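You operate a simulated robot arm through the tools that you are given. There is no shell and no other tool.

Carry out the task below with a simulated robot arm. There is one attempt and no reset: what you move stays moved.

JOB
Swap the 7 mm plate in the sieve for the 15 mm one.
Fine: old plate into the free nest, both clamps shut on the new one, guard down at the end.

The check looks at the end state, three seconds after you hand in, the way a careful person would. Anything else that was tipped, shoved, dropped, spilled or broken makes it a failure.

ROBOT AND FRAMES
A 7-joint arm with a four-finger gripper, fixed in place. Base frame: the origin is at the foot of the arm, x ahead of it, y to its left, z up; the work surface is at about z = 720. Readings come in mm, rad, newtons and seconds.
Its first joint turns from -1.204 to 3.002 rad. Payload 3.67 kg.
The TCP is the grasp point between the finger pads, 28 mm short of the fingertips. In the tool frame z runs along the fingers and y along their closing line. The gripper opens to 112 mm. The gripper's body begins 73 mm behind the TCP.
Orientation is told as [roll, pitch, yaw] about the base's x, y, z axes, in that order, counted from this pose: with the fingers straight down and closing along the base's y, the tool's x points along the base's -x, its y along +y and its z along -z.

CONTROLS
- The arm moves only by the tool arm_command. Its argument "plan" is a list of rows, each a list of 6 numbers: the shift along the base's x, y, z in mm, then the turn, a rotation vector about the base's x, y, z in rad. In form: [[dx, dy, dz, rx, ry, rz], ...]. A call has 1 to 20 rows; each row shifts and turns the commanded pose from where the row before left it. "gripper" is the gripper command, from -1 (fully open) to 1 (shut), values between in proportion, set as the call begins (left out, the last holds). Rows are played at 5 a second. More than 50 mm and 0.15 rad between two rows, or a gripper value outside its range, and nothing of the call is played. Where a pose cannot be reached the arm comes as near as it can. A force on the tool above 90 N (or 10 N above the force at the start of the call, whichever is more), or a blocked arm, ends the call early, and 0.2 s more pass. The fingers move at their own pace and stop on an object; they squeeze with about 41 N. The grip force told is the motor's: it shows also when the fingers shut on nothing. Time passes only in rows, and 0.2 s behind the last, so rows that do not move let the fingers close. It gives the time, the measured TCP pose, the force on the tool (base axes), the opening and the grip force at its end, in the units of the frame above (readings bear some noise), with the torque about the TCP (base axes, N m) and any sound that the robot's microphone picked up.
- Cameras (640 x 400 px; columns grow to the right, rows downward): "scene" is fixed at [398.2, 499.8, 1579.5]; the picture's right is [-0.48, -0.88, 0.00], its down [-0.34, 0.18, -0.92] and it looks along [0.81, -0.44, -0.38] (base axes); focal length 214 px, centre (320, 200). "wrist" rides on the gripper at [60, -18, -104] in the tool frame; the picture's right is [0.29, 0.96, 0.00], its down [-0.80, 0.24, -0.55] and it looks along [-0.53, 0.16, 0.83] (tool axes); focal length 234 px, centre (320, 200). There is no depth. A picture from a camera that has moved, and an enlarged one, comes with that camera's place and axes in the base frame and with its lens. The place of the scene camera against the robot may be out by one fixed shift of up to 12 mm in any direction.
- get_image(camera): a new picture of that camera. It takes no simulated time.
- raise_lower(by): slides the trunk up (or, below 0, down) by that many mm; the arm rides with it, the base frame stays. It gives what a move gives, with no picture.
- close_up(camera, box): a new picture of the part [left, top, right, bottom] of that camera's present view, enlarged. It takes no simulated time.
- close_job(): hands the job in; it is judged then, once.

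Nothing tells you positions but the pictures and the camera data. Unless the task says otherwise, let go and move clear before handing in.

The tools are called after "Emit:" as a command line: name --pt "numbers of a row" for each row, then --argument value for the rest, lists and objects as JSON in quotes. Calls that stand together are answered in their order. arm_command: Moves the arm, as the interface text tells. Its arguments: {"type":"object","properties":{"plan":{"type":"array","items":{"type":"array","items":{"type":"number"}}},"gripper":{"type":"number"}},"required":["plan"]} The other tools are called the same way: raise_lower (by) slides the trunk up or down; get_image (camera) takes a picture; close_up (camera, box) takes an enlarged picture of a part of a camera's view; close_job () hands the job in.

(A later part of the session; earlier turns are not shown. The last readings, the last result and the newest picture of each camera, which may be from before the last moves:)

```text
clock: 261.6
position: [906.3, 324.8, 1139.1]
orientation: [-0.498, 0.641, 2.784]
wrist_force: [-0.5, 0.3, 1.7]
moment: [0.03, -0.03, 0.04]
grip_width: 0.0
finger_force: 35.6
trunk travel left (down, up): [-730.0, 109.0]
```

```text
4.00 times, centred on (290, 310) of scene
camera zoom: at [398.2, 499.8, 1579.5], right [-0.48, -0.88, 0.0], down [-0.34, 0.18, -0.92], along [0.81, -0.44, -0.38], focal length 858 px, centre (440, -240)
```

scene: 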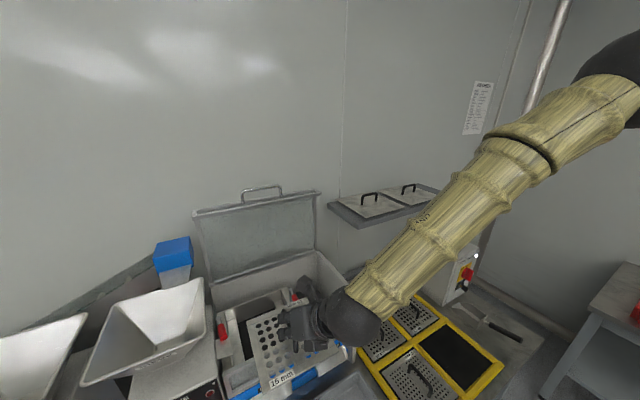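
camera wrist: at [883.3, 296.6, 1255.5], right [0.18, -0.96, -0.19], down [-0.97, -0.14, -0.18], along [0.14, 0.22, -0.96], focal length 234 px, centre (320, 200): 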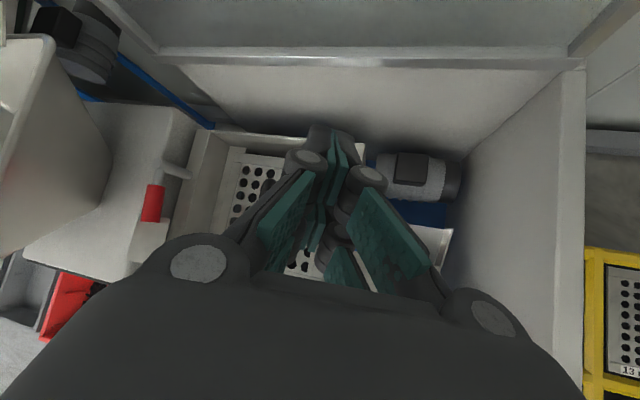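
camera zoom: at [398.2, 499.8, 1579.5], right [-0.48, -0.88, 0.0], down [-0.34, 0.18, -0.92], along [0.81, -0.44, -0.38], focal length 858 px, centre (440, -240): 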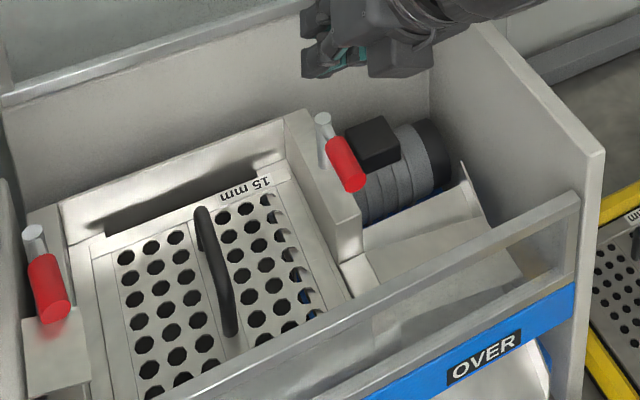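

The levers are fine, but the arm is again near its posture limit because the trunk is low. I'll raise the trunk and lower the arm relative to it to restore the good posture.

Emit:
raise_lower --by 94

Emit:
arm_command --pt "0 0 -12 0 0 0" --pt "0 0 -12 0 0 0" --pt "0 0 -12 0 0 0" --pt "0 0 -12 0 0 0" --pt "0 0 -12 0 0 0" --pt "0 0 -12 0 0 0" --pt "0 0 -12 0 0 0" --pt "0 0 -12 0 0 0" --pt "0 0 0 0 0 0" --pt "0 0 0 0 0 0"

Emit:
get_image --camera "scene"

```text
clock: 262.9
position: [907.1, 323.2, 1235.2]
orientation: [-0.501, 0.645, 2.781]
wrist_force: [-0.7, -0.9, -0.6]
moment: [0.0, 0.03, -0.01]
grip_width: 0.0
finger_force: 35.8
trunk travel left (down, up): [-824.0, 15.0]
```

```text
clock: 265.1
position: [892.0, 344.4, 1138.6]
orientation: [-0.476, 0.665, 2.823]
wrist_force: [0.0, -0.9, -0.6]
moment: [-0.01, -0.03, 0.04]
grip_width: 0.0
finger_force: 35.2
trunk travel left (down, up): [-824.0, 15.0]
```

```text
taken
```

scene: 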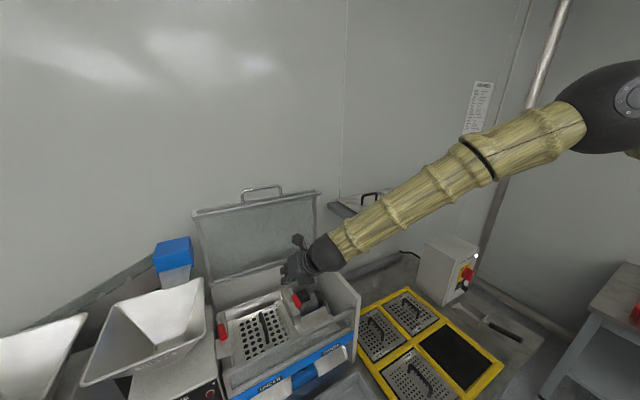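

Emit:
arm_command --pt "-2 -10 -3 -0.005 0 0" --pt "-2 -10 -5 0 0 0" --pt "-2 -10 -5 0 0 0" --pt "-2 -12 -5 0 0 0" --pt "-2 -12 -5 0 0 0" --pt "0 -10 -5 0 0 0" --pt "0 0 0 0 0 0" --pt "0 0 0 0 0 0"

Emit:
get_image --camera "wrist"

```text
clock: 266.9
position: [882.0, 279.3, 1111.6]
orientation: [-0.473, 0.667, 2.828]
wrist_force: [0.2, -0.5, 0.2]
moment: [-0.02, -0.02, 0.01]
grip_width: 0.2
finger_force: 35.4
trunk travel left (down, up): [-824.0, 15.0]
```

```text
taken
camera wrist: at [858.6, 254.5, 1227.9], right [0.21, -0.96, -0.16], down [-0.97, -0.18, -0.19], along [0.15, 0.2, -0.97], focal length 234 px, centre (320, 200)
```

wrist: 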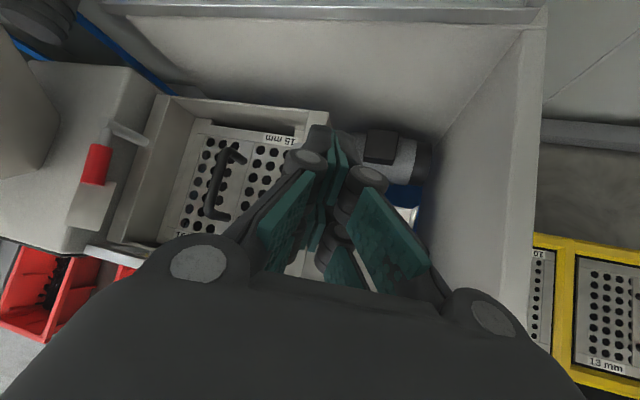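

Tracking is good again. Refined lever geometry: the right post is at (928, 324) with its grip now at (883, 320), and the left post at (927, 543) with its grip at (883, 547). Descending on the outer side of the right lever.

Emit:
arm_command --pt "-2 0 -12 0 0 0" --pt "-2 0 -12 0 0 0" --pt "-2 0 -12 0 0 0" --pt "-2 0 -12 0 0 0" --pt "-2 0 -12 0 0 0" --pt "0 0 -12 0 0 0" --pt "0 0 -5 0 0 0" --pt "0 0 0 0 0 0" --pt "0 0 0 0 0 0"

Emit:
get_image --camera "wrist"

Emit:
close_up --camera "scene" --box '[220, 260, 360, 360]'

```text
clock: 268.9
position: [871.3, 280.2, 1034.3]
orientation: [-0.47, 0.666, 2.827]
wrist_force: [-0.7, 0.5, -0.4]
moment: [0.01, 0.01, 0.0]
grip_width: 0.0
finger_force: 36.0
trunk travel left (down, up): [-824.0, 15.0]
```

```text
taken
camera wrist: at [848.6, 255.3, 1150.2], right [0.21, -0.96, -0.16], down [-0.97, -0.18, -0.19], along [0.15, 0.2, -0.97], focal length 234 px, centre (320, 200)
```

wrist: 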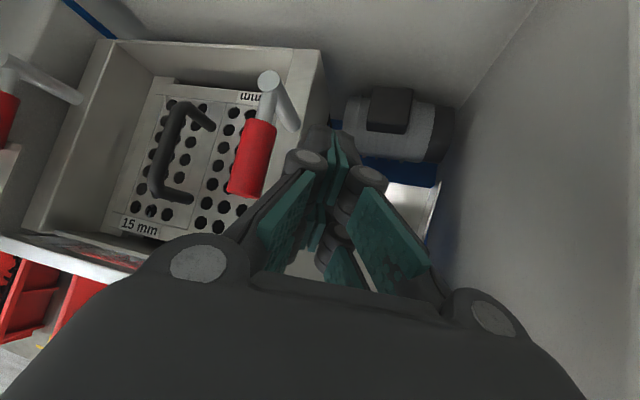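

```text
4.00 times, centred on (290, 310) of scene
camera zoom: at [398.2, 499.8, 1579.5], right [-0.48, -0.88, 0.0], down [-0.34, 0.18, -0.92], along [0.81, -0.44, -0.38], focal length 858 px, centre (440, -240)
```

zoom: 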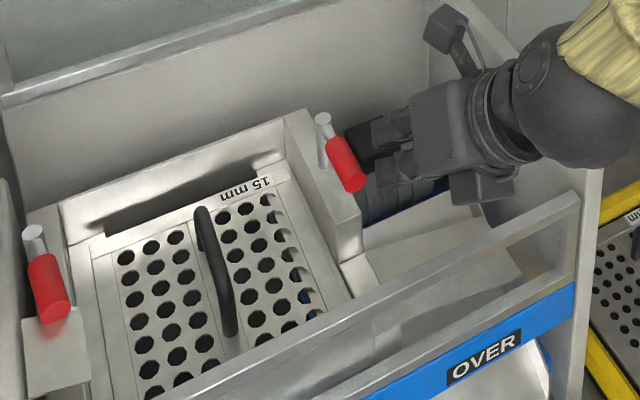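

The fingertip is right beside the outer side of the red grip. I'll push it inward along the arc.

Emit:
arm_command --pt "0 7 0 0 0 0" --pt "0 8 0 0 0 0" --pt "-2 8 0 0 0 0" --pt "-2 8 0 0 0 0" --pt "-1 8 0 0 0 0" --pt "0 8 0 0 0 0" --pt "2 7 0 0 0 0" --pt "3 7 0 0 0 0" --pt "4 6 0 0 0 0" --pt "4 6 0 0 0 0" --pt "0 0 0 0 0 0"

Emit:
get_image --camera "wrist"

Emit:
close_up --camera "scene" --box '[220, 260, 360, 360]'

```text
clock: 271.3
position: [880.4, 352.4, 1034.6]
orientation: [-0.471, 0.666, 2.826]
wrist_force: [-0.1, 0.2, -0.4]
moment: [0.01, -0.05, -0.02]
grip_width: 0.2
finger_force: 36.0
trunk travel left (down, up): [-824.0, 15.0]
```

```text
taken
camera wrist: at [857.0, 328.0, 1150.3], right [0.21, -0.96, -0.16], down [-0.97, -0.18, -0.19], along [0.15, 0.2, -0.97], focal length 234 px, centre (320, 200)
```

wrist: 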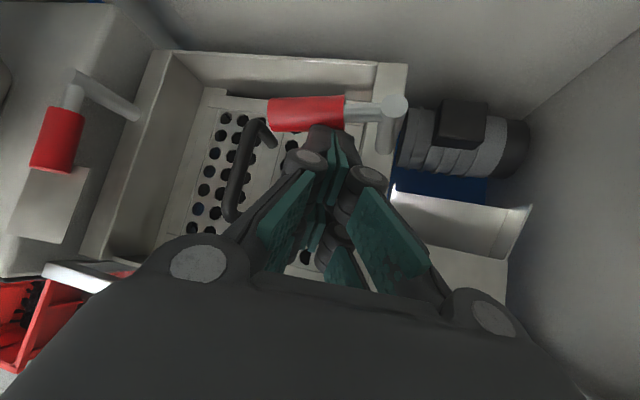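

```text
4.00 times, centred on (290, 310) of scene
camera zoom: at [398.2, 499.8, 1579.5], right [-0.48, -0.88, 0.0], down [-0.34, 0.18, -0.92], along [0.81, -0.44, -0.38], focal length 858 px, centre (440, -240)
```

zoom: 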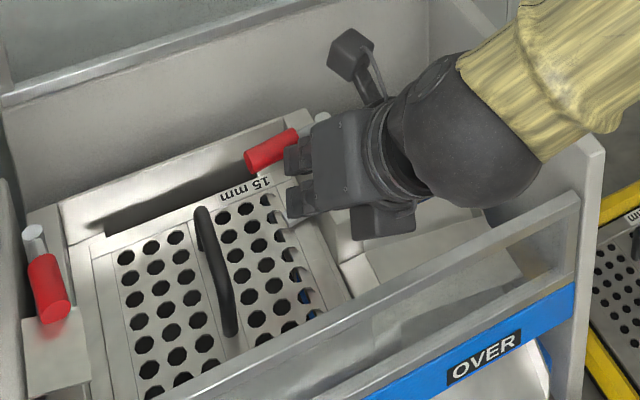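

Emit:
arm_command --pt "5 4 0 0 0 0" --pt "5 3 0 0 0 0" --pt "5 2 0 0 0 0" --pt "5 1 0 0 0 0" --pt "4 0 0 0 0 0" --pt "0 0 0 0 0 0"

Emit:
get_image --camera "wrist"

Emit:
close_up --camera "scene" --box '[220, 260, 360, 360]'

```text
clock: 272.3
position: [887.1, 364.7, 1025.4]
orientation: [-0.465, 0.651, 2.841]
wrist_force: [-34.1, -5.3, 4.0]
moment: [0.04, -0.21, 0.06]
grip_width: 0.0
finger_force: 36.0
trunk travel left (down, up): [-824.0, 15.0]
stopped in row 5: the force on the tool passed its limit at 95 N (the readings are from after the stop); the commanded pose is now the measured one
```

```text
taken
camera wrist: at [865.7, 340.6, 1142.8], right [0.21, -0.96, -0.17], down [-0.97, -0.18, -0.17], along [0.14, 0.2, -0.97], focal length 234 px, centre (320, 200)
```

wrist: 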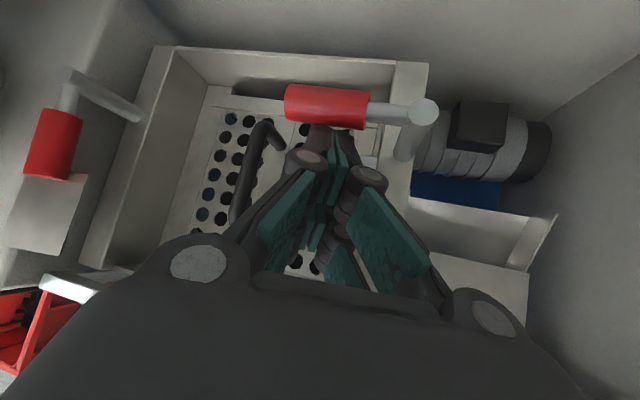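

```text
4.00 times, centred on (290, 310) of scene
camera zoom: at [398.2, 499.8, 1579.5], right [-0.48, -0.88, 0.0], down [-0.34, 0.18, -0.92], along [0.81, -0.44, -0.38], focal length 858 px, centre (440, -240)
```

zoom: 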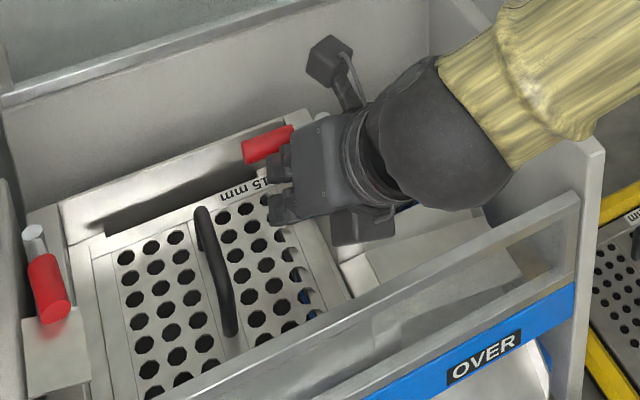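

The right clamp is shut: its grip is at exactly its original image position. For the left lever I need to get to its outer side past its front end, so I'll back off, rise, and turn the tool to point about 45° toward +y with a shallow slope.

Emit:
arm_command --pt "-8 -2 0 0 0 0" --pt "-8 0 5 0 0 0" --pt "-4 5 15 0 0 0" --pt "0 5 15 -0.0153 -0.0808 0.0846" --pt "0 8 15 -0.0153 -0.0808 0.0846" --pt "0 8 10 -0.0153 -0.0808 0.0846" --pt "0 10 10 -0.0153 -0.0808 0.0846" --pt "-2 10 5 -0.0153 -0.0808 0.0846" --pt "-2 12 0 -0.0153 -0.0808 0.0846" --pt "-2 12 0 -0.0153 -0.0808 0.0846" --pt "-2 12 0 -0.0153 -0.0808 0.0846" --pt "0 0 0 0 0 0" --pt "0 0 0 0 0 0"

Emit:
get_image --camera "wrist"

Emit:
close_up --camera "scene" --box '[200, 260, 340, 360]'

```text
clock: 275.1
position: [836.5, 456.9, 1094.6]
orientation: [-0.302, 1.152, -2.679]
wrist_force: [0.1, 0.4, -0.1]
moment: [-0.01, -0.01, 0.0]
grip_width: 0.0
finger_force: 35.7
out of reach, approached as far as the arm can: row 9, 10, 11
trunk travel left (down, up): [-824.0, 15.0]
```

```text
taken
camera wrist: at [780.0, 412.5, 1192.0], right [0.75, -0.65, 0.15], down [-0.49, -0.68, -0.54], along [0.45, 0.33, -0.83], focal length 234 px, centre (320, 200)
```

wrist: 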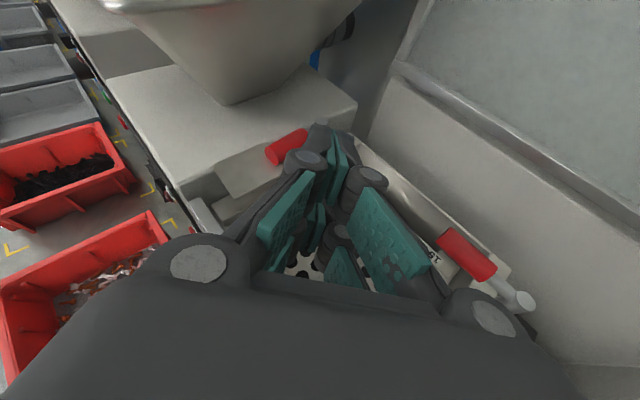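

```text
4.00 times, centred on (270, 310) of scene
camera zoom: at [398.2, 499.8, 1579.5], right [-0.48, -0.88, 0.0], down [-0.34, 0.18, -0.92], along [0.81, -0.44, -0.38], focal length 858 px, centre (520, -240)
```

zoom: 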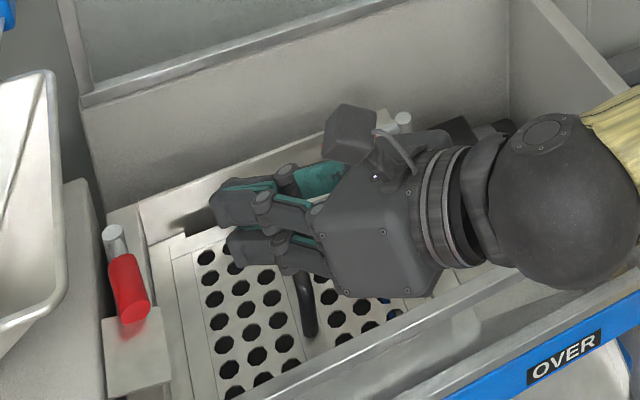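

Orientation is close enough; roll doesn't matter for pushing. I'll see how far toward +y I can go at this height.

Emit:
arm_command --pt "2 12 0 0 0 0" --pt "2 12 0 0 0 0" --pt "2 12 0 0 0 0" --pt "2 12 0 0 0 0" --pt "2 12 0 0 0 0" --pt "2 12 0 0 0 0" --pt "0 0 0 0 0 0" --pt "0 0 0 0 0 0"

Emit:
get_image --camera "wrist"

Emit:
get_image --camera "scene"

```text
clock: 276.9
position: [855.4, 516.2, 1093.0]
orientation: [-0.22, 1.177, -2.592]
wrist_force: [0.1, -0.7, -1.2]
moment: [0.01, 0.0, 0.0]
grip_width: 0.0
finger_force: 35.5
out of reach, approached as far as the arm can: row 1, 2
trunk travel left (down, up): [-824.0, 15.0]
```

```text
taken
camera wrist: at [795.1, 472.7, 1189.2], right [0.75, -0.64, 0.19], down [-0.46, -0.7, -0.55], along [0.48, 0.33, -0.81], focal length 234 px, centre (320, 200)
```

wrist: 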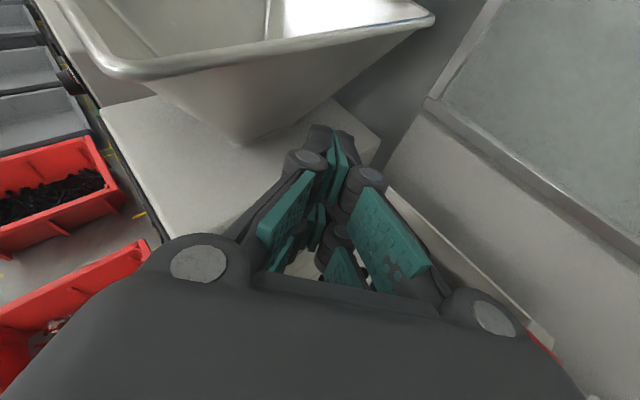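

```text
taken
```

scene: 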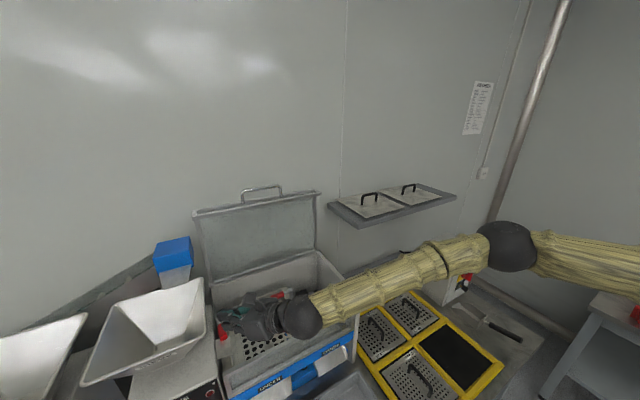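

Emit:
arm_command --pt "0 10 0 0 0 0" --pt "0 10 0 0 0 0" --pt "0 10 0 0 0 0" --pt "0 10 0 0 0 0" --pt "0 11 0 0 0 0" --pt "0 0 0 0 0 0" --pt "0 0 0 0 0 0"

Emit:
get_image --camera "wrist"

Emit:
close_up --camera "scene" --box '[190, 270, 310, 360]'

```text
clock: 278.4
position: [859.1, 558.3, 1090.1]
orientation: [-0.223, 1.176, -2.602]
wrist_force: [-13.7, -60.8, -7.3]
moment: [0.71, -0.12, -0.56]
grip_width: 0.0
finger_force: 36.0
trunk travel left (down, up): [-824.0, 15.0]
stopped in row 7: the force on the tool passed its limit at 94 N (the readings are from after the stop); the commanded pose is now the measured one
```

```text
taken
camera wrist: at [797.5, 515.3, 1186.4], right [0.74, -0.64, 0.18], down [-0.47, -0.69, -0.55], along [0.48, 0.32, -0.82], focal length 234 px, centre (320, 200)
```

wrist: 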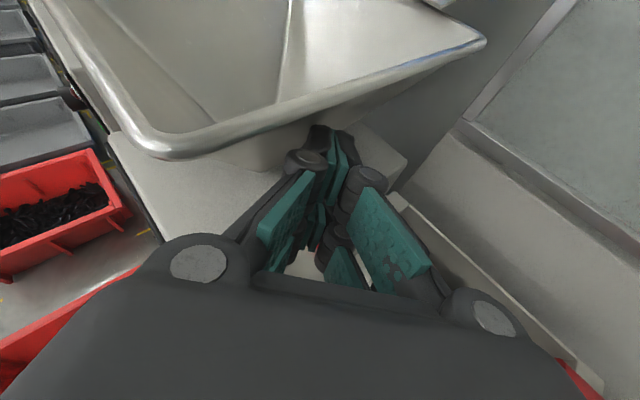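

```text
4.44 times, centred on (250, 315) of scene
camera zoom: at [398.2, 499.8, 1579.5], right [-0.48, -0.88, 0.0], down [-0.34, 0.18, -0.92], along [0.81, -0.44, -0.38], focal length 953 px, centre (631, -311)
```

zoom: 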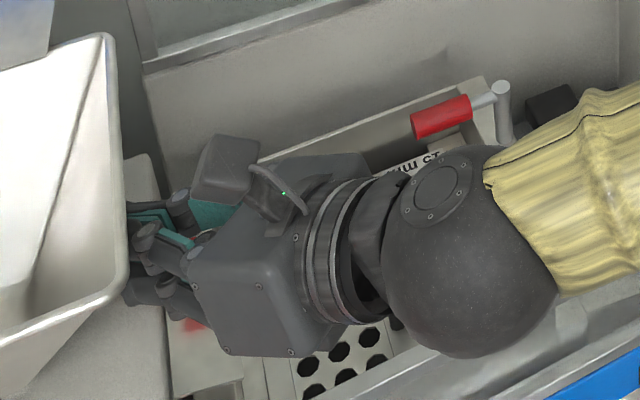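

My fingertips touched the hopper's sloping side at this height. I'll back off at once, go lower where the hopper is narrower, and check that it hasn't moved.

Emit:
arm_command --pt "-2 -8 0 0 0 0" --pt "-4 -10 0 0 0 0" --pt "-4 -8 0 0 0 0" --pt "0 0 0 0 0 0" --pt "0 0 0 0 0 0"

Emit:
get_image --camera "scene"

Emit:
get_image --camera "wrist"

```text
clock: 279.6
position: [844.5, 540.5, 1087.8]
orientation: [-0.22, 1.174, -2.592]
wrist_force: [0.8, 0.0, -1.1]
moment: [0.0, 0.02, 0.04]
grip_width: 0.0
finger_force: 35.5
trunk travel left (down, up): [-824.0, 15.0]
```

```text
taken
```

scene: 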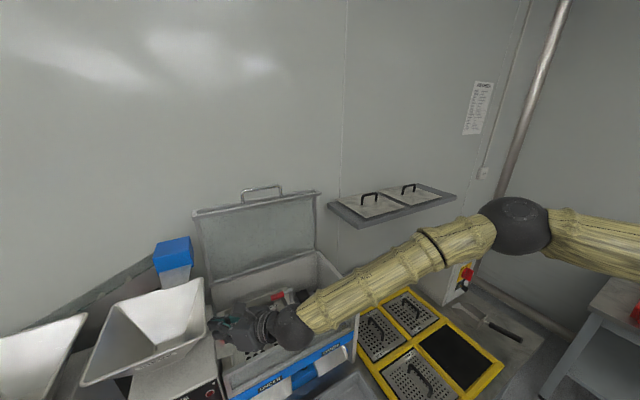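

```text
taken
camera wrist: at [785.2, 497.5, 1185.1], right [0.75, -0.64, 0.18], down [-0.46, -0.7, -0.55], along [0.48, 0.32, -0.82], focal length 234 px, centre (320, 200)
```

wrist: 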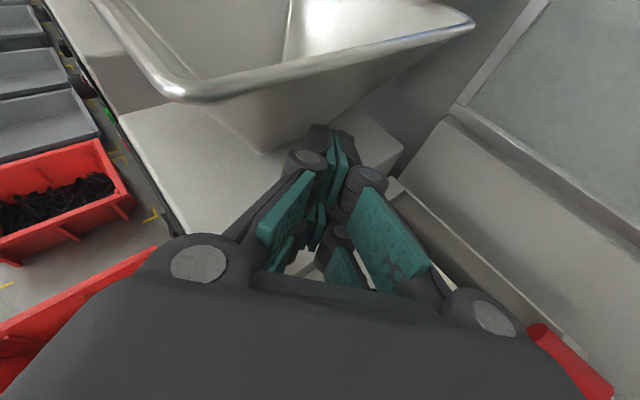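

The hopper hasn't moved. I'll pull in front of the lever's end, lower with the trunk, and then go around the end to its outer side.

Emit:
arm_command --pt "-9 3 0 0 0 0" --pt "-9 4 0 0 0 0" --pt "-9 5 0 0 0 0" --pt "0 0 0 0 0 0" --pt "0 0 0 0 0 0"

Emit:
raise_lower --by -38

Emit:
get_image --camera "wrist"

Emit:
close_up --camera "scene" --box '[190, 270, 310, 360]'

```text
clock: 280.8
position: [818.2, 553.4, 1088.9]
orientation: [-0.218, 1.173, -2.588]
wrist_force: [-0.4, -0.3, -0.3]
moment: [0.02, 0.01, 0.0]
grip_width: 0.0
finger_force: 36.1
trunk travel left (down, up): [-824.0, 15.0]
```

```text
clock: 281.6
position: [817.0, 553.6, 1053.1]
orientation: [-0.219, 1.173, -2.59]
wrist_force: [0.0, 1.1, 10.6]
moment: [0.11, -0.09, -0.08]
grip_width: 0.0
finger_force: 35.7
trunk travel left (down, up): [-786.0, 53.0]
```

```text
taken
camera wrist: at [757.2, 509.8, 1148.7], right [0.75, -0.64, 0.19], down [-0.46, -0.7, -0.55], along [0.48, 0.32, -0.82], focal length 234 px, centre (320, 200)
```

wrist: 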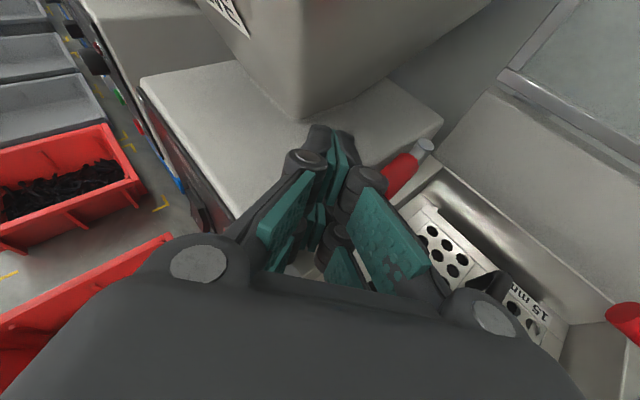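

```text
4.44 times, centred on (250, 315) of scene
camera zoom: at [398.2, 499.8, 1579.5], right [-0.48, -0.88, 0.0], down [-0.34, 0.18, -0.92], along [0.81, -0.44, -0.38], focal length 953 px, centre (631, -311)
```

zoom: 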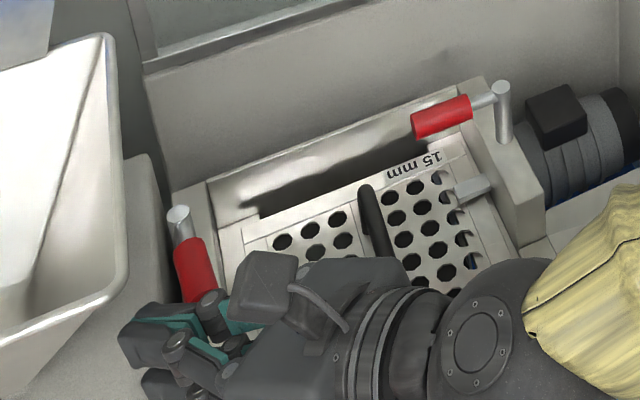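

The fingertip grazed the neighbouring feeder's flat top (z ≈ 1033), which lies right beside the lever. I'll raise 4 mm, slide around the lever's end just above that surface, and push the upper part of the grip.

Emit:
raise_lower --by 4

Emit:
arm_command --pt "7 8 0 0 0 0" --pt "7 8 0 0 0 0" --pt "8 2 0 0 0 0" --pt "8 0 0 0 0 0" --pt "7 0 0 0 0 0" --pt "0 0 0 0 0 0" --pt "0 0 0 0 0 0"

Emit:
get_image --camera "wrist"

Emit:
close_up --camera "scene" --box '[190, 270, 310, 360]'

```text
clock: 282.1
position: [816.4, 552.2, 1054.6]
orientation: [-0.218, 1.172, -2.59]
wrist_force: [-0.8, 0.1, -0.2]
moment: [-0.02, 0.03, 0.02]
grip_width: 0.0
finger_force: 35.6
trunk travel left (down, up): [-790.0, 49.0]
```

```text
clock: 283.8
position: [853.8, 571.7, 1055.2]
orientation: [-0.218, 1.174, -2.589]
wrist_force: [-0.2, -0.4, 0.2]
moment: [0.01, 0.0, -0.03]
grip_width: 0.0
finger_force: 35.0
trunk travel left (down, up): [-790.0, 49.0]
```

```text
taken
camera wrist: at [794.1, 528.4, 1151.3], right [0.75, -0.64, 0.19], down [-0.46, -0.7, -0.55], along [0.48, 0.32, -0.82], focal length 234 px, centre (320, 200)
```

wrist: 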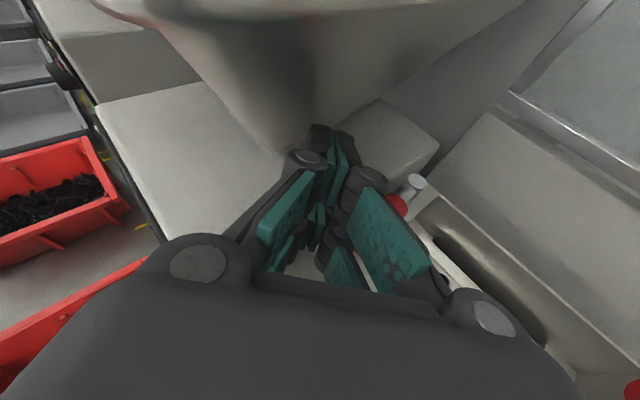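

```text
4.44 times, centred on (250, 315) of scene
camera zoom: at [398.2, 499.8, 1579.5], right [-0.48, -0.88, 0.0], down [-0.34, 0.18, -0.92], along [0.81, -0.44, -0.38], focal length 953 px, centre (631, -311)
```

zoom: 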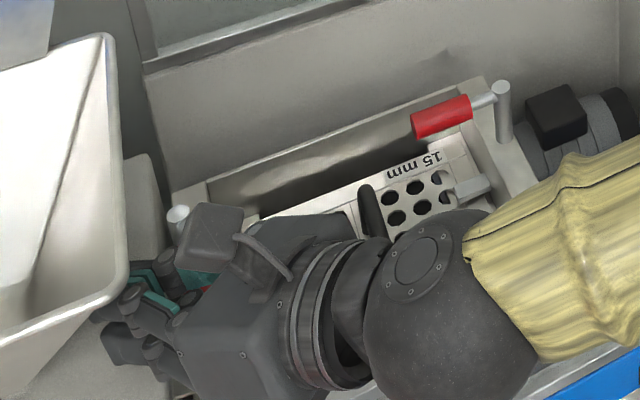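

The finger is on the outer side of the left grip with no contact. Now I'll push it inward.

Emit:
arm_command --pt "1 -6 0 0 0 0" --pt "1 -6 0 0 0 0" --pt "0 -6 0 0 0 0" --pt "0 -6 0 0 0 0" --pt "0 -6 0 0 0 0" --pt "0 0 0 0 0 0"

Emit:
get_image --camera "wrist"

Emit:
close_up --camera "scene" --box '[190, 270, 310, 360]'

```text
clock: 285.1
position: [857.2, 540.9, 1054.5]
orientation: [-0.218, 1.174, -2.586]
wrist_force: [0.2, -0.6, -0.9]
moment: [0.0, -0.01, -0.01]
grip_width: 0.2
finger_force: 35.4
trunk travel left (down, up): [-790.0, 49.0]
```

```text
taken
camera wrist: at [796.2, 498.6, 1150.7], right [0.75, -0.64, 0.19], down [-0.46, -0.7, -0.55], along [0.48, 0.32, -0.82], focal length 234 px, centre (320, 200)
```

wrist: 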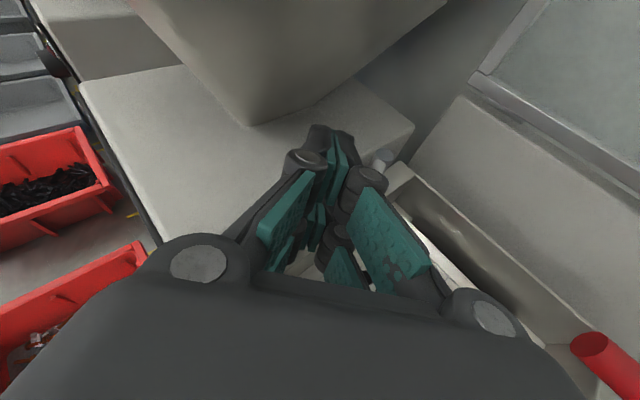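

```text
4.44 times, centred on (250, 315) of scene
camera zoom: at [398.2, 499.8, 1579.5], right [-0.48, -0.88, 0.0], down [-0.34, 0.18, -0.92], along [0.81, -0.44, -0.38], focal length 953 px, centre (631, -311)
```

zoom: 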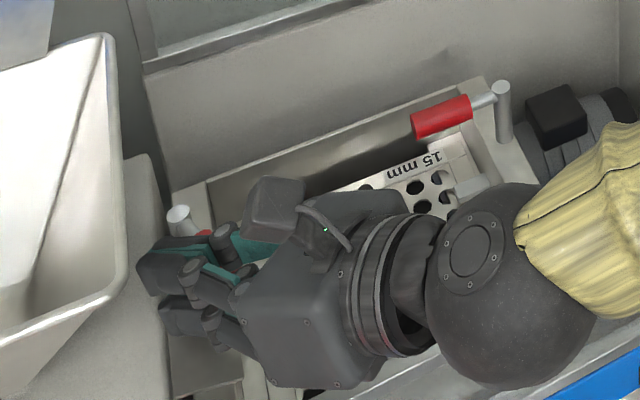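

Emit:
arm_command --pt "0 -6 0 0 0 0" --pt "0 -6 0 0 0 0" --pt "0 -6 -1 0 0 0" --pt "1 -6 -2 0 0 0" --pt "0 0 0 0 0 0"

Emit:
get_image --camera "wrist"

Emit:
close_up --camera "scene" --box '[190, 270, 310, 360]'

```text
clock: 286.4
position: [856.5, 518.8, 1051.8]
orientation: [-0.216, 1.173, -2.589]
wrist_force: [-1.3, -0.3, -0.3]
moment: [0.0, 0.01, 0.0]
grip_width: 0.1
finger_force: 36.2
trunk travel left (down, up): [-790.0, 49.0]
```

```text
taken
camera wrist: at [797.1, 474.9, 1147.7], right [0.75, -0.64, 0.19], down [-0.46, -0.7, -0.55], along [0.48, 0.32, -0.82], focal length 234 px, centre (320, 200)
```

wrist: 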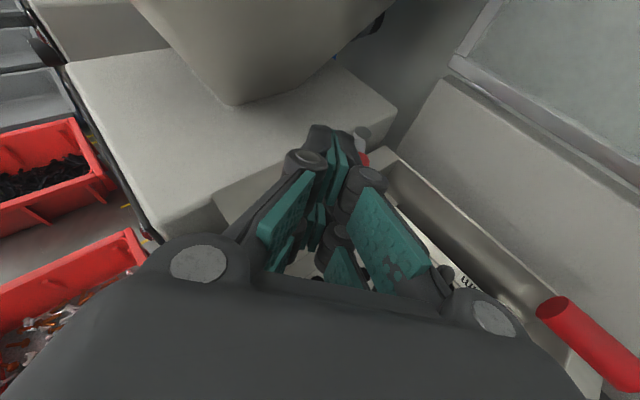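

```text
4.44 times, centred on (250, 315) of scene
camera zoom: at [398.2, 499.8, 1579.5], right [-0.48, -0.88, 0.0], down [-0.34, 0.18, -0.92], along [0.81, -0.44, -0.38], focal length 953 px, centre (631, -311)
```

zoom: 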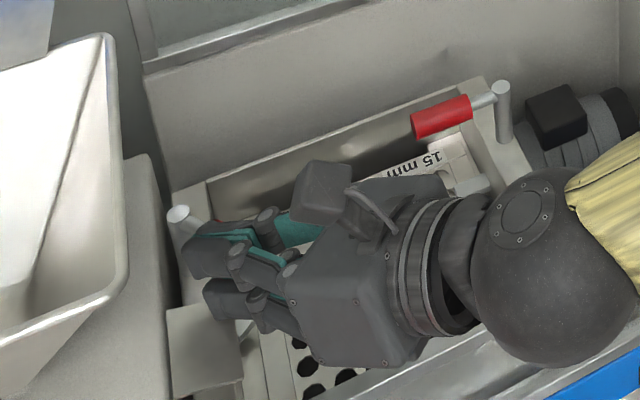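

The grip has left its open position and is swinging inward. Continuing the arc.

Emit:
arm_command --pt "3 -6 -1 0 0 0" --pt "4 -6 -2 0 0 0" --pt "4 -6 -2 0 0 0" --pt "4 -5 -2 0 0 0" --pt "6 -4 -1 0 0 0" --pt "6 -3 0 0 0 0" --pt "0 0 0 0 0 0"

Emit:
get_image --camera "wrist"

Emit:
close_up --camera "scene" --box '[190, 270, 310, 360]'

```text
clock: 287.9
position: [883.8, 487.4, 1043.7]
orientation: [-0.218, 1.174, -2.589]
wrist_force: [0.1, -0.7, 0.0]
moment: [0.05, 0.02, -0.03]
grip_width: 0.0
finger_force: 35.6
trunk travel left (down, up): [-790.0, 49.0]
```

```text
taken
camera wrist: at [824.7, 443.9, 1139.4], right [0.75, -0.64, 0.19], down [-0.46, -0.7, -0.55], along [0.48, 0.32, -0.82], focal length 234 px, centre (320, 200)
```

wrist: 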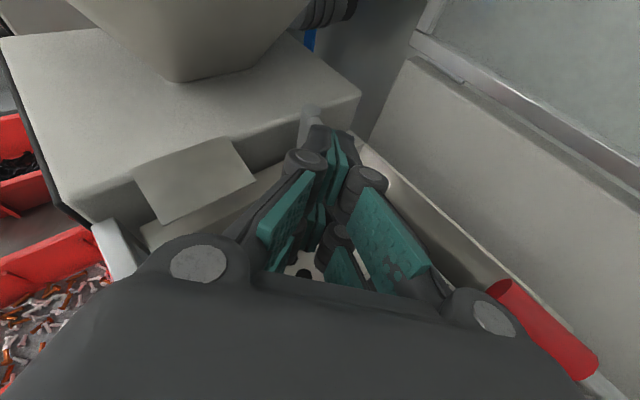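

```text
4.44 times, centred on (250, 315) of scene
camera zoom: at [398.2, 499.8, 1579.5], right [-0.48, -0.88, 0.0], down [-0.34, 0.18, -0.92], along [0.81, -0.44, -0.38], focal length 953 px, centre (631, -311)
```

zoom: 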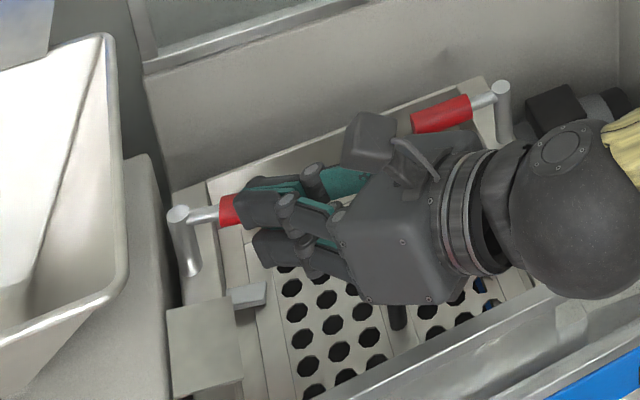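

Left lever is nearly shut and its tab is over the plate. A final push toward the rear.

Emit:
arm_command --pt "4 -1 0 0 0 0" --pt "4 -1 0 0 0 0" --pt "4 0 0 0 0 0" --pt "3 0 0 0 0 0" --pt "0 0 0 0 0 0"

Emit:
close_up --camera "scene" --box '[190, 270, 310, 360]'

```text
clock: 289.1
position: [898.9, 485.2, 1042.3]
orientation: [-0.219, 1.172, -2.59]
wrist_force: [0.1, 0.5, 0.2]
moment: [0.03, 0.02, 0.02]
grip_width: 0.1
finger_force: 35.3
trunk travel left (down, up): [-790.0, 49.0]
```

```text
4.44 times, centred on (250, 315) of scene
camera zoom: at [398.2, 499.8, 1579.5], right [-0.48, -0.88, 0.0], down [-0.34, 0.18, -0.92], along [0.81, -0.44, -0.38], focal length 953 px, centre (631, -311)
```

zoom: 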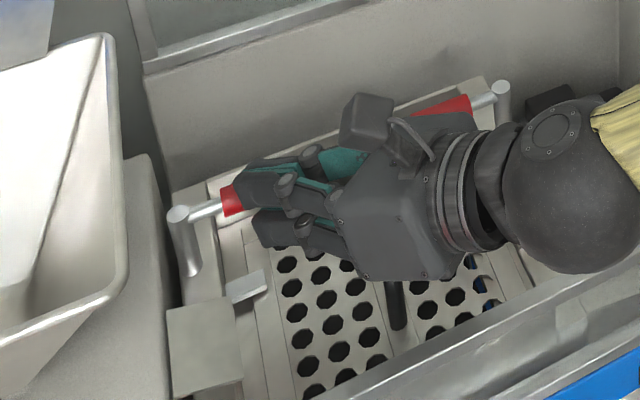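

Emit:
arm_command --pt "3 0 0 0 0 0" --pt "3 0 0 0 0 0" --pt "3 0 0 0 0 0" --pt "2 0 0 0 0 0" --pt "0 0 0 0 0 0"

Emit:
close_up --camera "scene" --box '[190, 270, 310, 360]'

```text
clock: 290.4
position: [902.4, 487.2, 1044.0]
orientation: [-0.222, 1.171, -2.586]
wrist_force: [-65.1, -26.7, -22.2]
moment: [-0.53, 1.41, -0.07]
grip_width: 0.0
finger_force: 35.6
trunk travel left (down, up): [-790.0, 49.0]
```

```text
4.44 times, centred on (250, 315) of scene
camera zoom: at [398.2, 499.8, 1579.5], right [-0.48, -0.88, 0.0], down [-0.34, 0.18, -0.92], along [0.81, -0.44, -0.38], focal length 953 px, centre (631, -311)
```

zoom: 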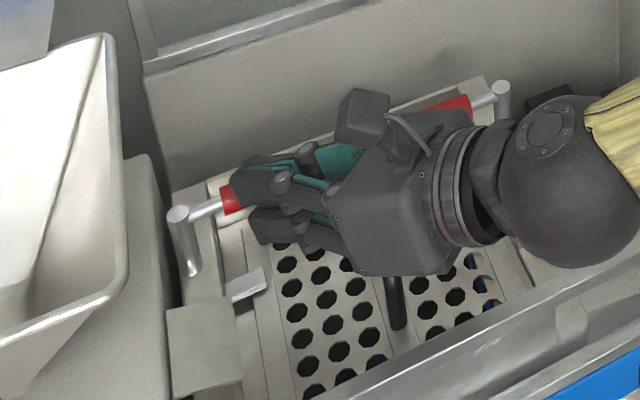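

Firm stop at 65 N, so the left clamp is shut. I'll back off, rise, and verify both clamps.

Emit:
arm_command --pt "-8 -2 0 0 0 0" --pt "-8 -3 3 0 0 0" --pt "-5 -5 12 0 0 0" --pt "-3 -8 15 0 0 0" --pt "-3 -8 15 0 0 0" --pt "-3 -8 15 0 0 0" --pt "-5 -10 12 0 0 0" --pt "-8 -10 5 0 0 0" --pt "-8 -10 0 0 0 0" --pt "-8 -10 0 0 0 0" --pt "-8 -10 0 0 0 0" --pt "-8 -10 0 0 0 0" --pt "0 0 0 0 0 0"

Emit:
close_up --camera "scene" --box '[200, 260, 340, 360]'

Emit:
get_image --camera "wrist"

```text
clock: 293.1
position: [834.4, 391.3, 1119.9]
orientation: [-0.217, 1.174, -2.589]
wrist_force: [-0.2, 0.2, 0.2]
moment: [-0.03, -0.02, -0.02]
grip_width: 0.0
finger_force: 35.6
trunk travel left (down, up): [-790.0, 49.0]
```

```text
4.00 times, centred on (270, 310) of scene
camera zoom: at [398.2, 499.8, 1579.5], right [-0.48, -0.88, 0.0], down [-0.34, 0.18, -0.92], along [0.81, -0.44, -0.38], focal length 858 px, centre (520, -240)
```

zoom: 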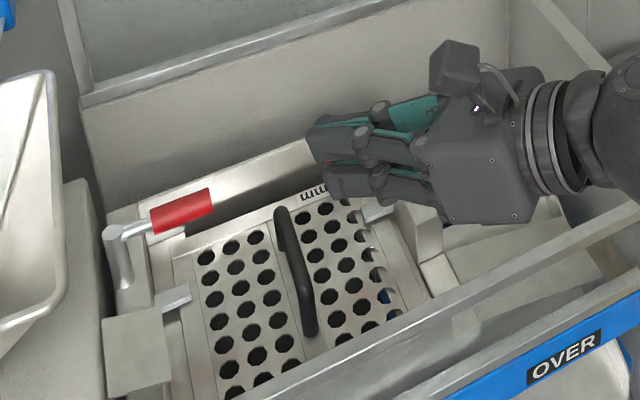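

```text
taken
camera wrist: at [774.8, 348.1, 1216.3], right [0.75, -0.64, 0.19], down [-0.46, -0.7, -0.55], along [0.48, 0.32, -0.82], focal length 234 px, centre (320, 200)
```

wrist: 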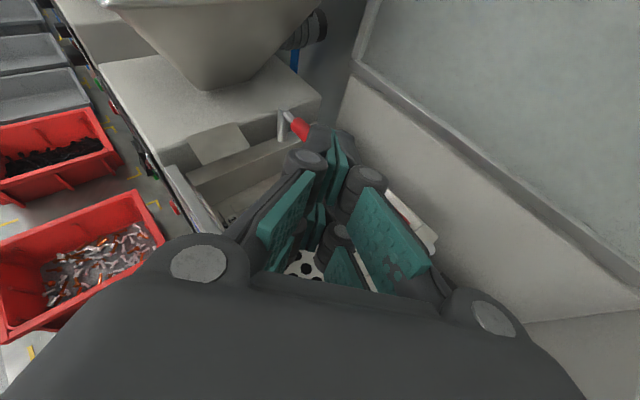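

Both clamps match their original shut positions in the image, with tabs over the new plate. Now the guard: its bar is open at about (1041, 358, 1362), an 81° swing about a hinge near (1087, 1025). I'll hook it from above with a sloped closed finger and draw it down along the arc. First, re-orient and rise in front of the lid.

Emit:
raise_lower --by 46

Emit:
arm_command --pt "-5 -8 12 -0.0423 0.0271 -0.0857" --pt "-5 -8 12 -0.0423 0.0271 -0.0857" --pt "-5 -8 12 -0.0423 0.0271 -0.0857" --pt "-5 -8 12 -0.0423 0.0271 -0.0857" --pt "0 0 15 0 0 0" --pt "10 0 15 0 0 0" --pt "12 0 15 0 0 0" --pt "12 0 12 0 0 0" --pt "12 0 12 0 0 0" --pt "12 0 12 0 0 0" --pt "12 0 12 0 0 0" --pt "12 0 12 0 0 0" --pt "0 0 0 0 0 0" --pt "0 0 0 0 0 0"

Emit:
get_image --camera "scene"

Emit:
get_image --camera "wrist"

```text
clock: 294.0
position: [835.2, 390.4, 1165.9]
orientation: [-0.218, 1.173, -2.588]
wrist_force: [-0.1, 0.2, 0.5]
moment: [0.05, -0.03, -0.03]
grip_width: 0.1
finger_force: 35.4
trunk travel left (down, up): [-836.0, 3.0]
```

```text
clock: 297.2
position: [928.0, 312.2, 1342.6]
orientation: [-0.107, 1.012, -2.886]
wrist_force: [0.5, 0.3, 1.2]
moment: [0.0, 0.01, -0.02]
grip_width: 0.0
finger_force: 35.4
trunk travel left (down, up): [-836.0, 3.0]
stopped in row 14: the arm was blocked; the commanded pose is now the measured one
```

```text
taken
```

scene: 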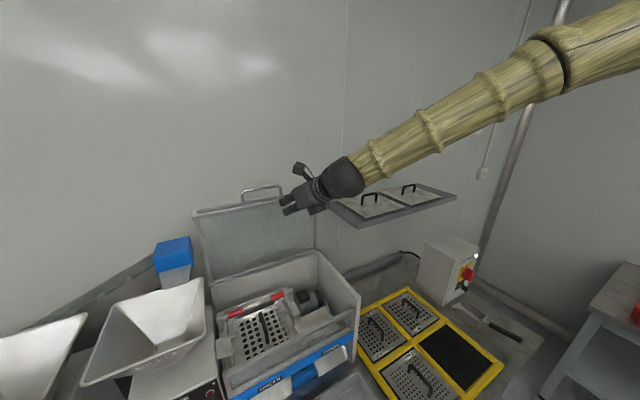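

```text
taken
camera wrist: at [871.4, 305.1, 1450.7], right [0.47, -0.86, 0.19], down [-0.77, -0.51, -0.4], along [0.44, 0.04, -0.9], focal length 234 px, centre (320, 200)
```

wrist: 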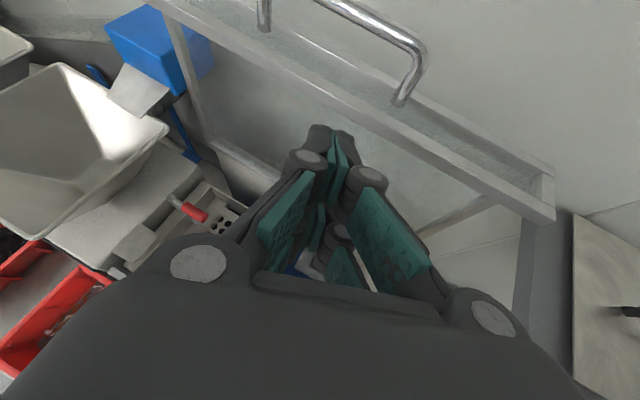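

The elbow is too high with this tool slope. I'll flatten the tool to the slope that worked while opening, come down a little, and extend.

Emit:
arm_command --pt "0 5 -10 0.039 -0.092 0" --pt "0 5 -10 0.039 -0.092 0" --pt "5 8 -5 0 0 0" --pt "5 8 0 0 0 0" --pt "5 8 0 0 0 0" --pt "0 0 0 0 0 0" --pt "0 0 0 0 0 0"

Emit:
get_image --camera "wrist"

Emit:
get_image --camera "scene"

```text
clock: 298.8
position: [942.5, 348.6, 1319.3]
orientation: [-0.181, 1.209, -2.953]
wrist_force: [0.1, -0.3, 0.1]
moment: [-0.01, -0.03, -0.01]
grip_width: 0.2
finger_force: 36.4
trunk travel left (down, up): [-836.0, 3.0]
```

```text
taken
camera wrist: at [867.3, 333.4, 1412.9], right [0.44, -0.88, 0.21], down [-0.68, -0.47, -0.57], along [0.59, 0.11, -0.8], focal length 234 px, centre (320, 200)
```

wrist: 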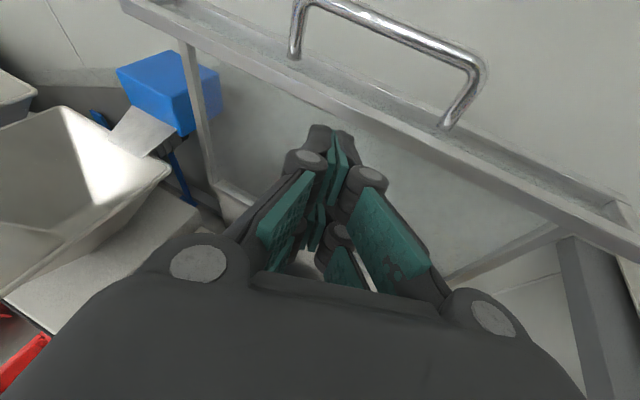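

```text
taken
```

scene: 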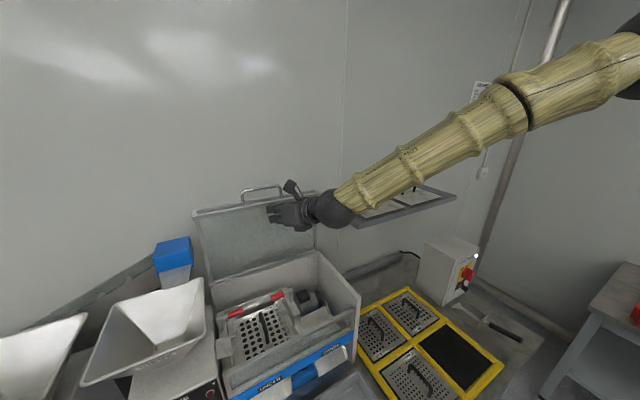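

Tracking is good here, and two wrist views place the open bar at (1042, 362, 1366). I'll rise, extend over the bar, then settle onto it from behind.

Emit:
arm_command --pt "6 1 12 0 0 0" --pt "6 1 12 0 0 0" --pt "7 1 12 0 0 0" --pt "7 1 12 0 0 0" --pt "7 1 12 0 0 0" --pt "8 1 12 0 0 0" --pt "8 1 13 0 0 0" --pt "0 0 0 0 0 0" --pt "0 0 0 0 0 0"

Emit:
get_image --camera "wrist"

Emit:
close_up --camera "scene" --box '[190, 150, 350, 270]'

```text
clock: 301.0
position: [1012.6, 318.0, 1414.3]
orientation: [-0.272, 1.203, -3.074]
wrist_force: [0.0, -0.3, 0.2]
moment: [0.01, 0.01, 0.02]
grip_width: 0.0
finger_force: 35.8
trunk travel left (down, up): [-836.0, 3.0]
stopped in row 9: the arm was blocked; the commanded pose is now the measured one
```

```text
taken
camera wrist: at [937.6, 303.1, 1508.3], right [0.4, -0.9, 0.18], down [-0.7, -0.43, -0.58], along [0.59, 0.11, -0.8], focal length 234 px, centre (320, 200)
```

wrist: 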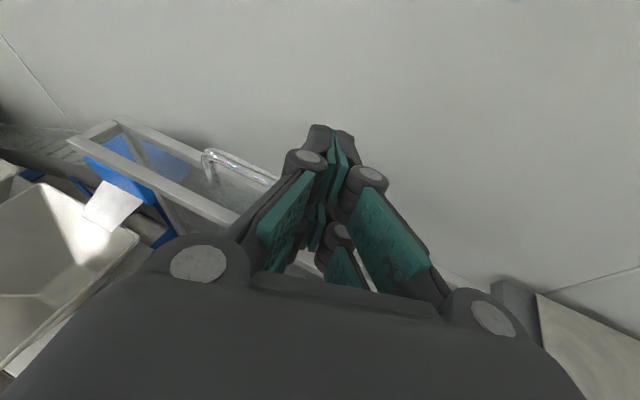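

```text
3.33 times, centred on (270, 210) of scene
camera zoom: at [398.2, 499.8, 1579.5], right [-0.48, -0.88, 0.0], down [-0.34, 0.18, -0.92], along [0.81, -0.44, -0.38], focal length 715 px, centre (487, 167)
```

zoom: 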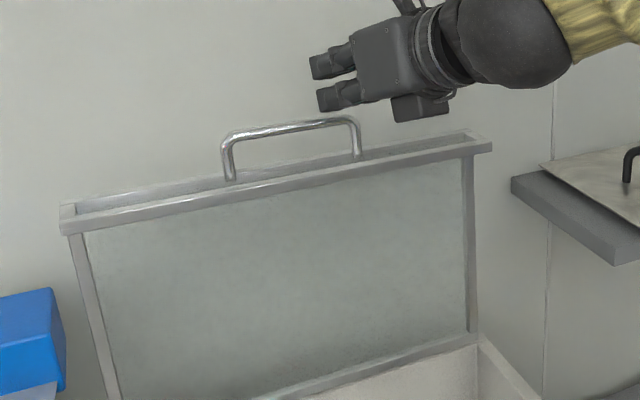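

The arm drifts to y ≈ 318 at this height, but that is still inside the bar's span (303–422). I'll extend over the bar here and use the trunk to lower.

Emit:
arm_command --pt "7 1 0 0 0 0" --pt "7 1 0 0 0 0" --pt "7 1 0 0 0 0" --pt "6 1 0 0 0 0" --pt "0 0 0 0 0 0"

Emit:
get_image --camera "wrist"

Emit:
close_up --camera "scene" --box '[190, 150, 350, 270]'

```text
clock: 302.4
position: [1051.9, 299.5, 1423.1]
orientation: [-0.329, 1.203, 3.132]
wrist_force: [0.3, 0.5, 0.0]
moment: [0.01, -0.04, 0.02]
grip_width: 0.0
finger_force: 35.8
trunk travel left (down, up): [-836.0, 3.0]
stopped in row 5: the arm was blocked; the commanded pose is now the measured one
```

```text
taken
camera wrist: at [977.0, 284.1, 1516.5], right [0.38, -0.91, 0.16], down [-0.71, -0.4, -0.58], along [0.59, 0.11, -0.8], focal length 234 px, centre (320, 200)
```

wrist: 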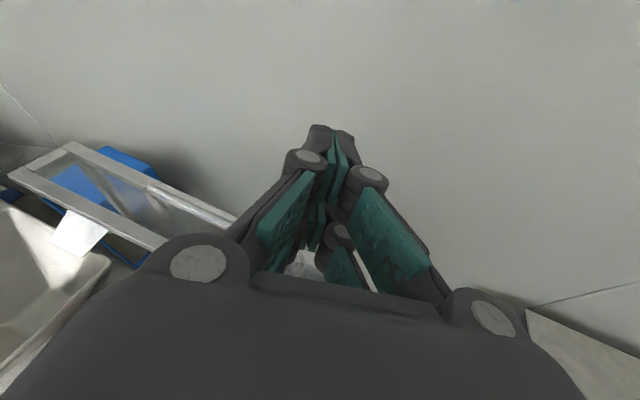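

```text
3.33 times, centred on (270, 210) of scene
camera zoom: at [398.2, 499.8, 1579.5], right [-0.48, -0.88, 0.0], down [-0.34, 0.18, -0.92], along [0.81, -0.44, -0.38], focal length 715 px, centre (487, 167)
```

zoom: 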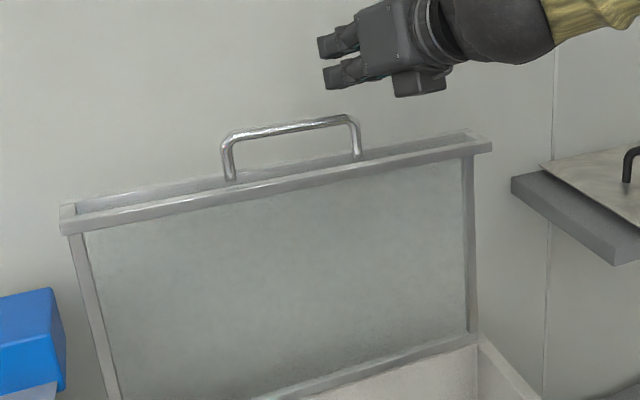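

Reaching over the bar pushes the arm past its limits. A better idea is to grip the handle's −y leg, which stands vertical now, between the fingers. The leg can pivot between the pads as the lid turns, and the lower y is easy to reach. I'll back off in front of that leg.

Emit:
arm_command --pt "-15 0 0 0 0 0" --pt "-20 -2 0 0 0 0" --pt "-20 -4 -5 0 0 0" --pt "-20 -6 -10 0 0 0" --pt "-10 -5 -12 0 0 0" --pt "0 0 -12 0 0 0" --pt "0 0 -12 0 0 0" --pt "0 0 0 0 0 0" --pt "0 0 0 0 0 0" --gripper 0.1

Emit:
get_image --camera "wrist"

Emit:
close_up --camera "scene" --box '[190, 150, 350, 270]'

```text
clock: 304.4
position: [965.8, 286.0, 1373.2]
orientation: [-0.324, 1.205, 3.14]
wrist_force: [0.0, 0.7, 0.3]
moment: [0.03, -0.01, -0.01]
grip_width: 50.6
finger_force: 0.0
trunk travel left (down, up): [-836.0, 3.0]
```

```text
taken
camera wrist: at [890.3, 269.9, 1466.1], right [0.39, -0.91, 0.16], down [-0.71, -0.4, -0.58], along [0.59, 0.11, -0.8], focal length 234 px, centre (320, 200)
```

wrist: 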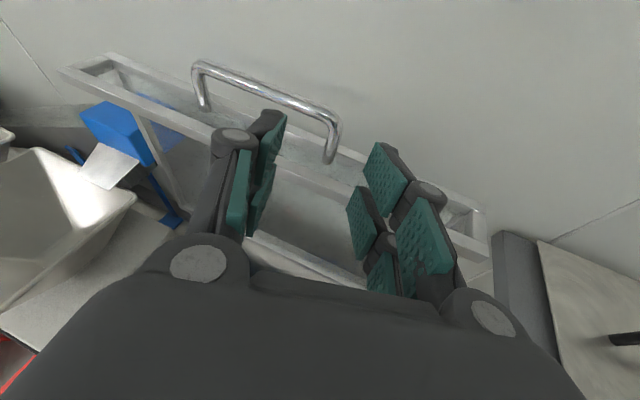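

```text
3.33 times, centred on (270, 210) of scene
camera zoom: at [398.2, 499.8, 1579.5], right [-0.48, -0.88, 0.0], down [-0.34, 0.18, -0.92], along [0.81, -0.44, -0.38], focal length 715 px, centre (487, 167)
```

zoom: 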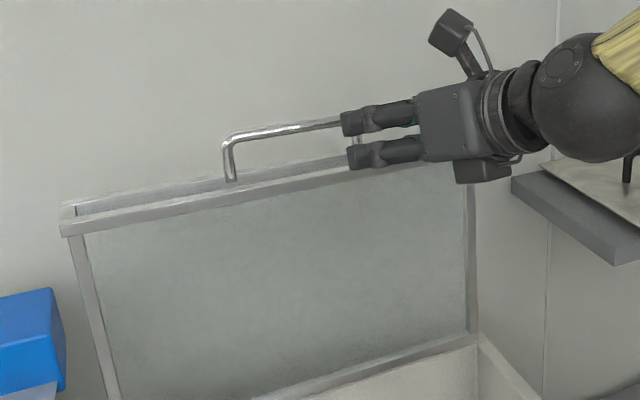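

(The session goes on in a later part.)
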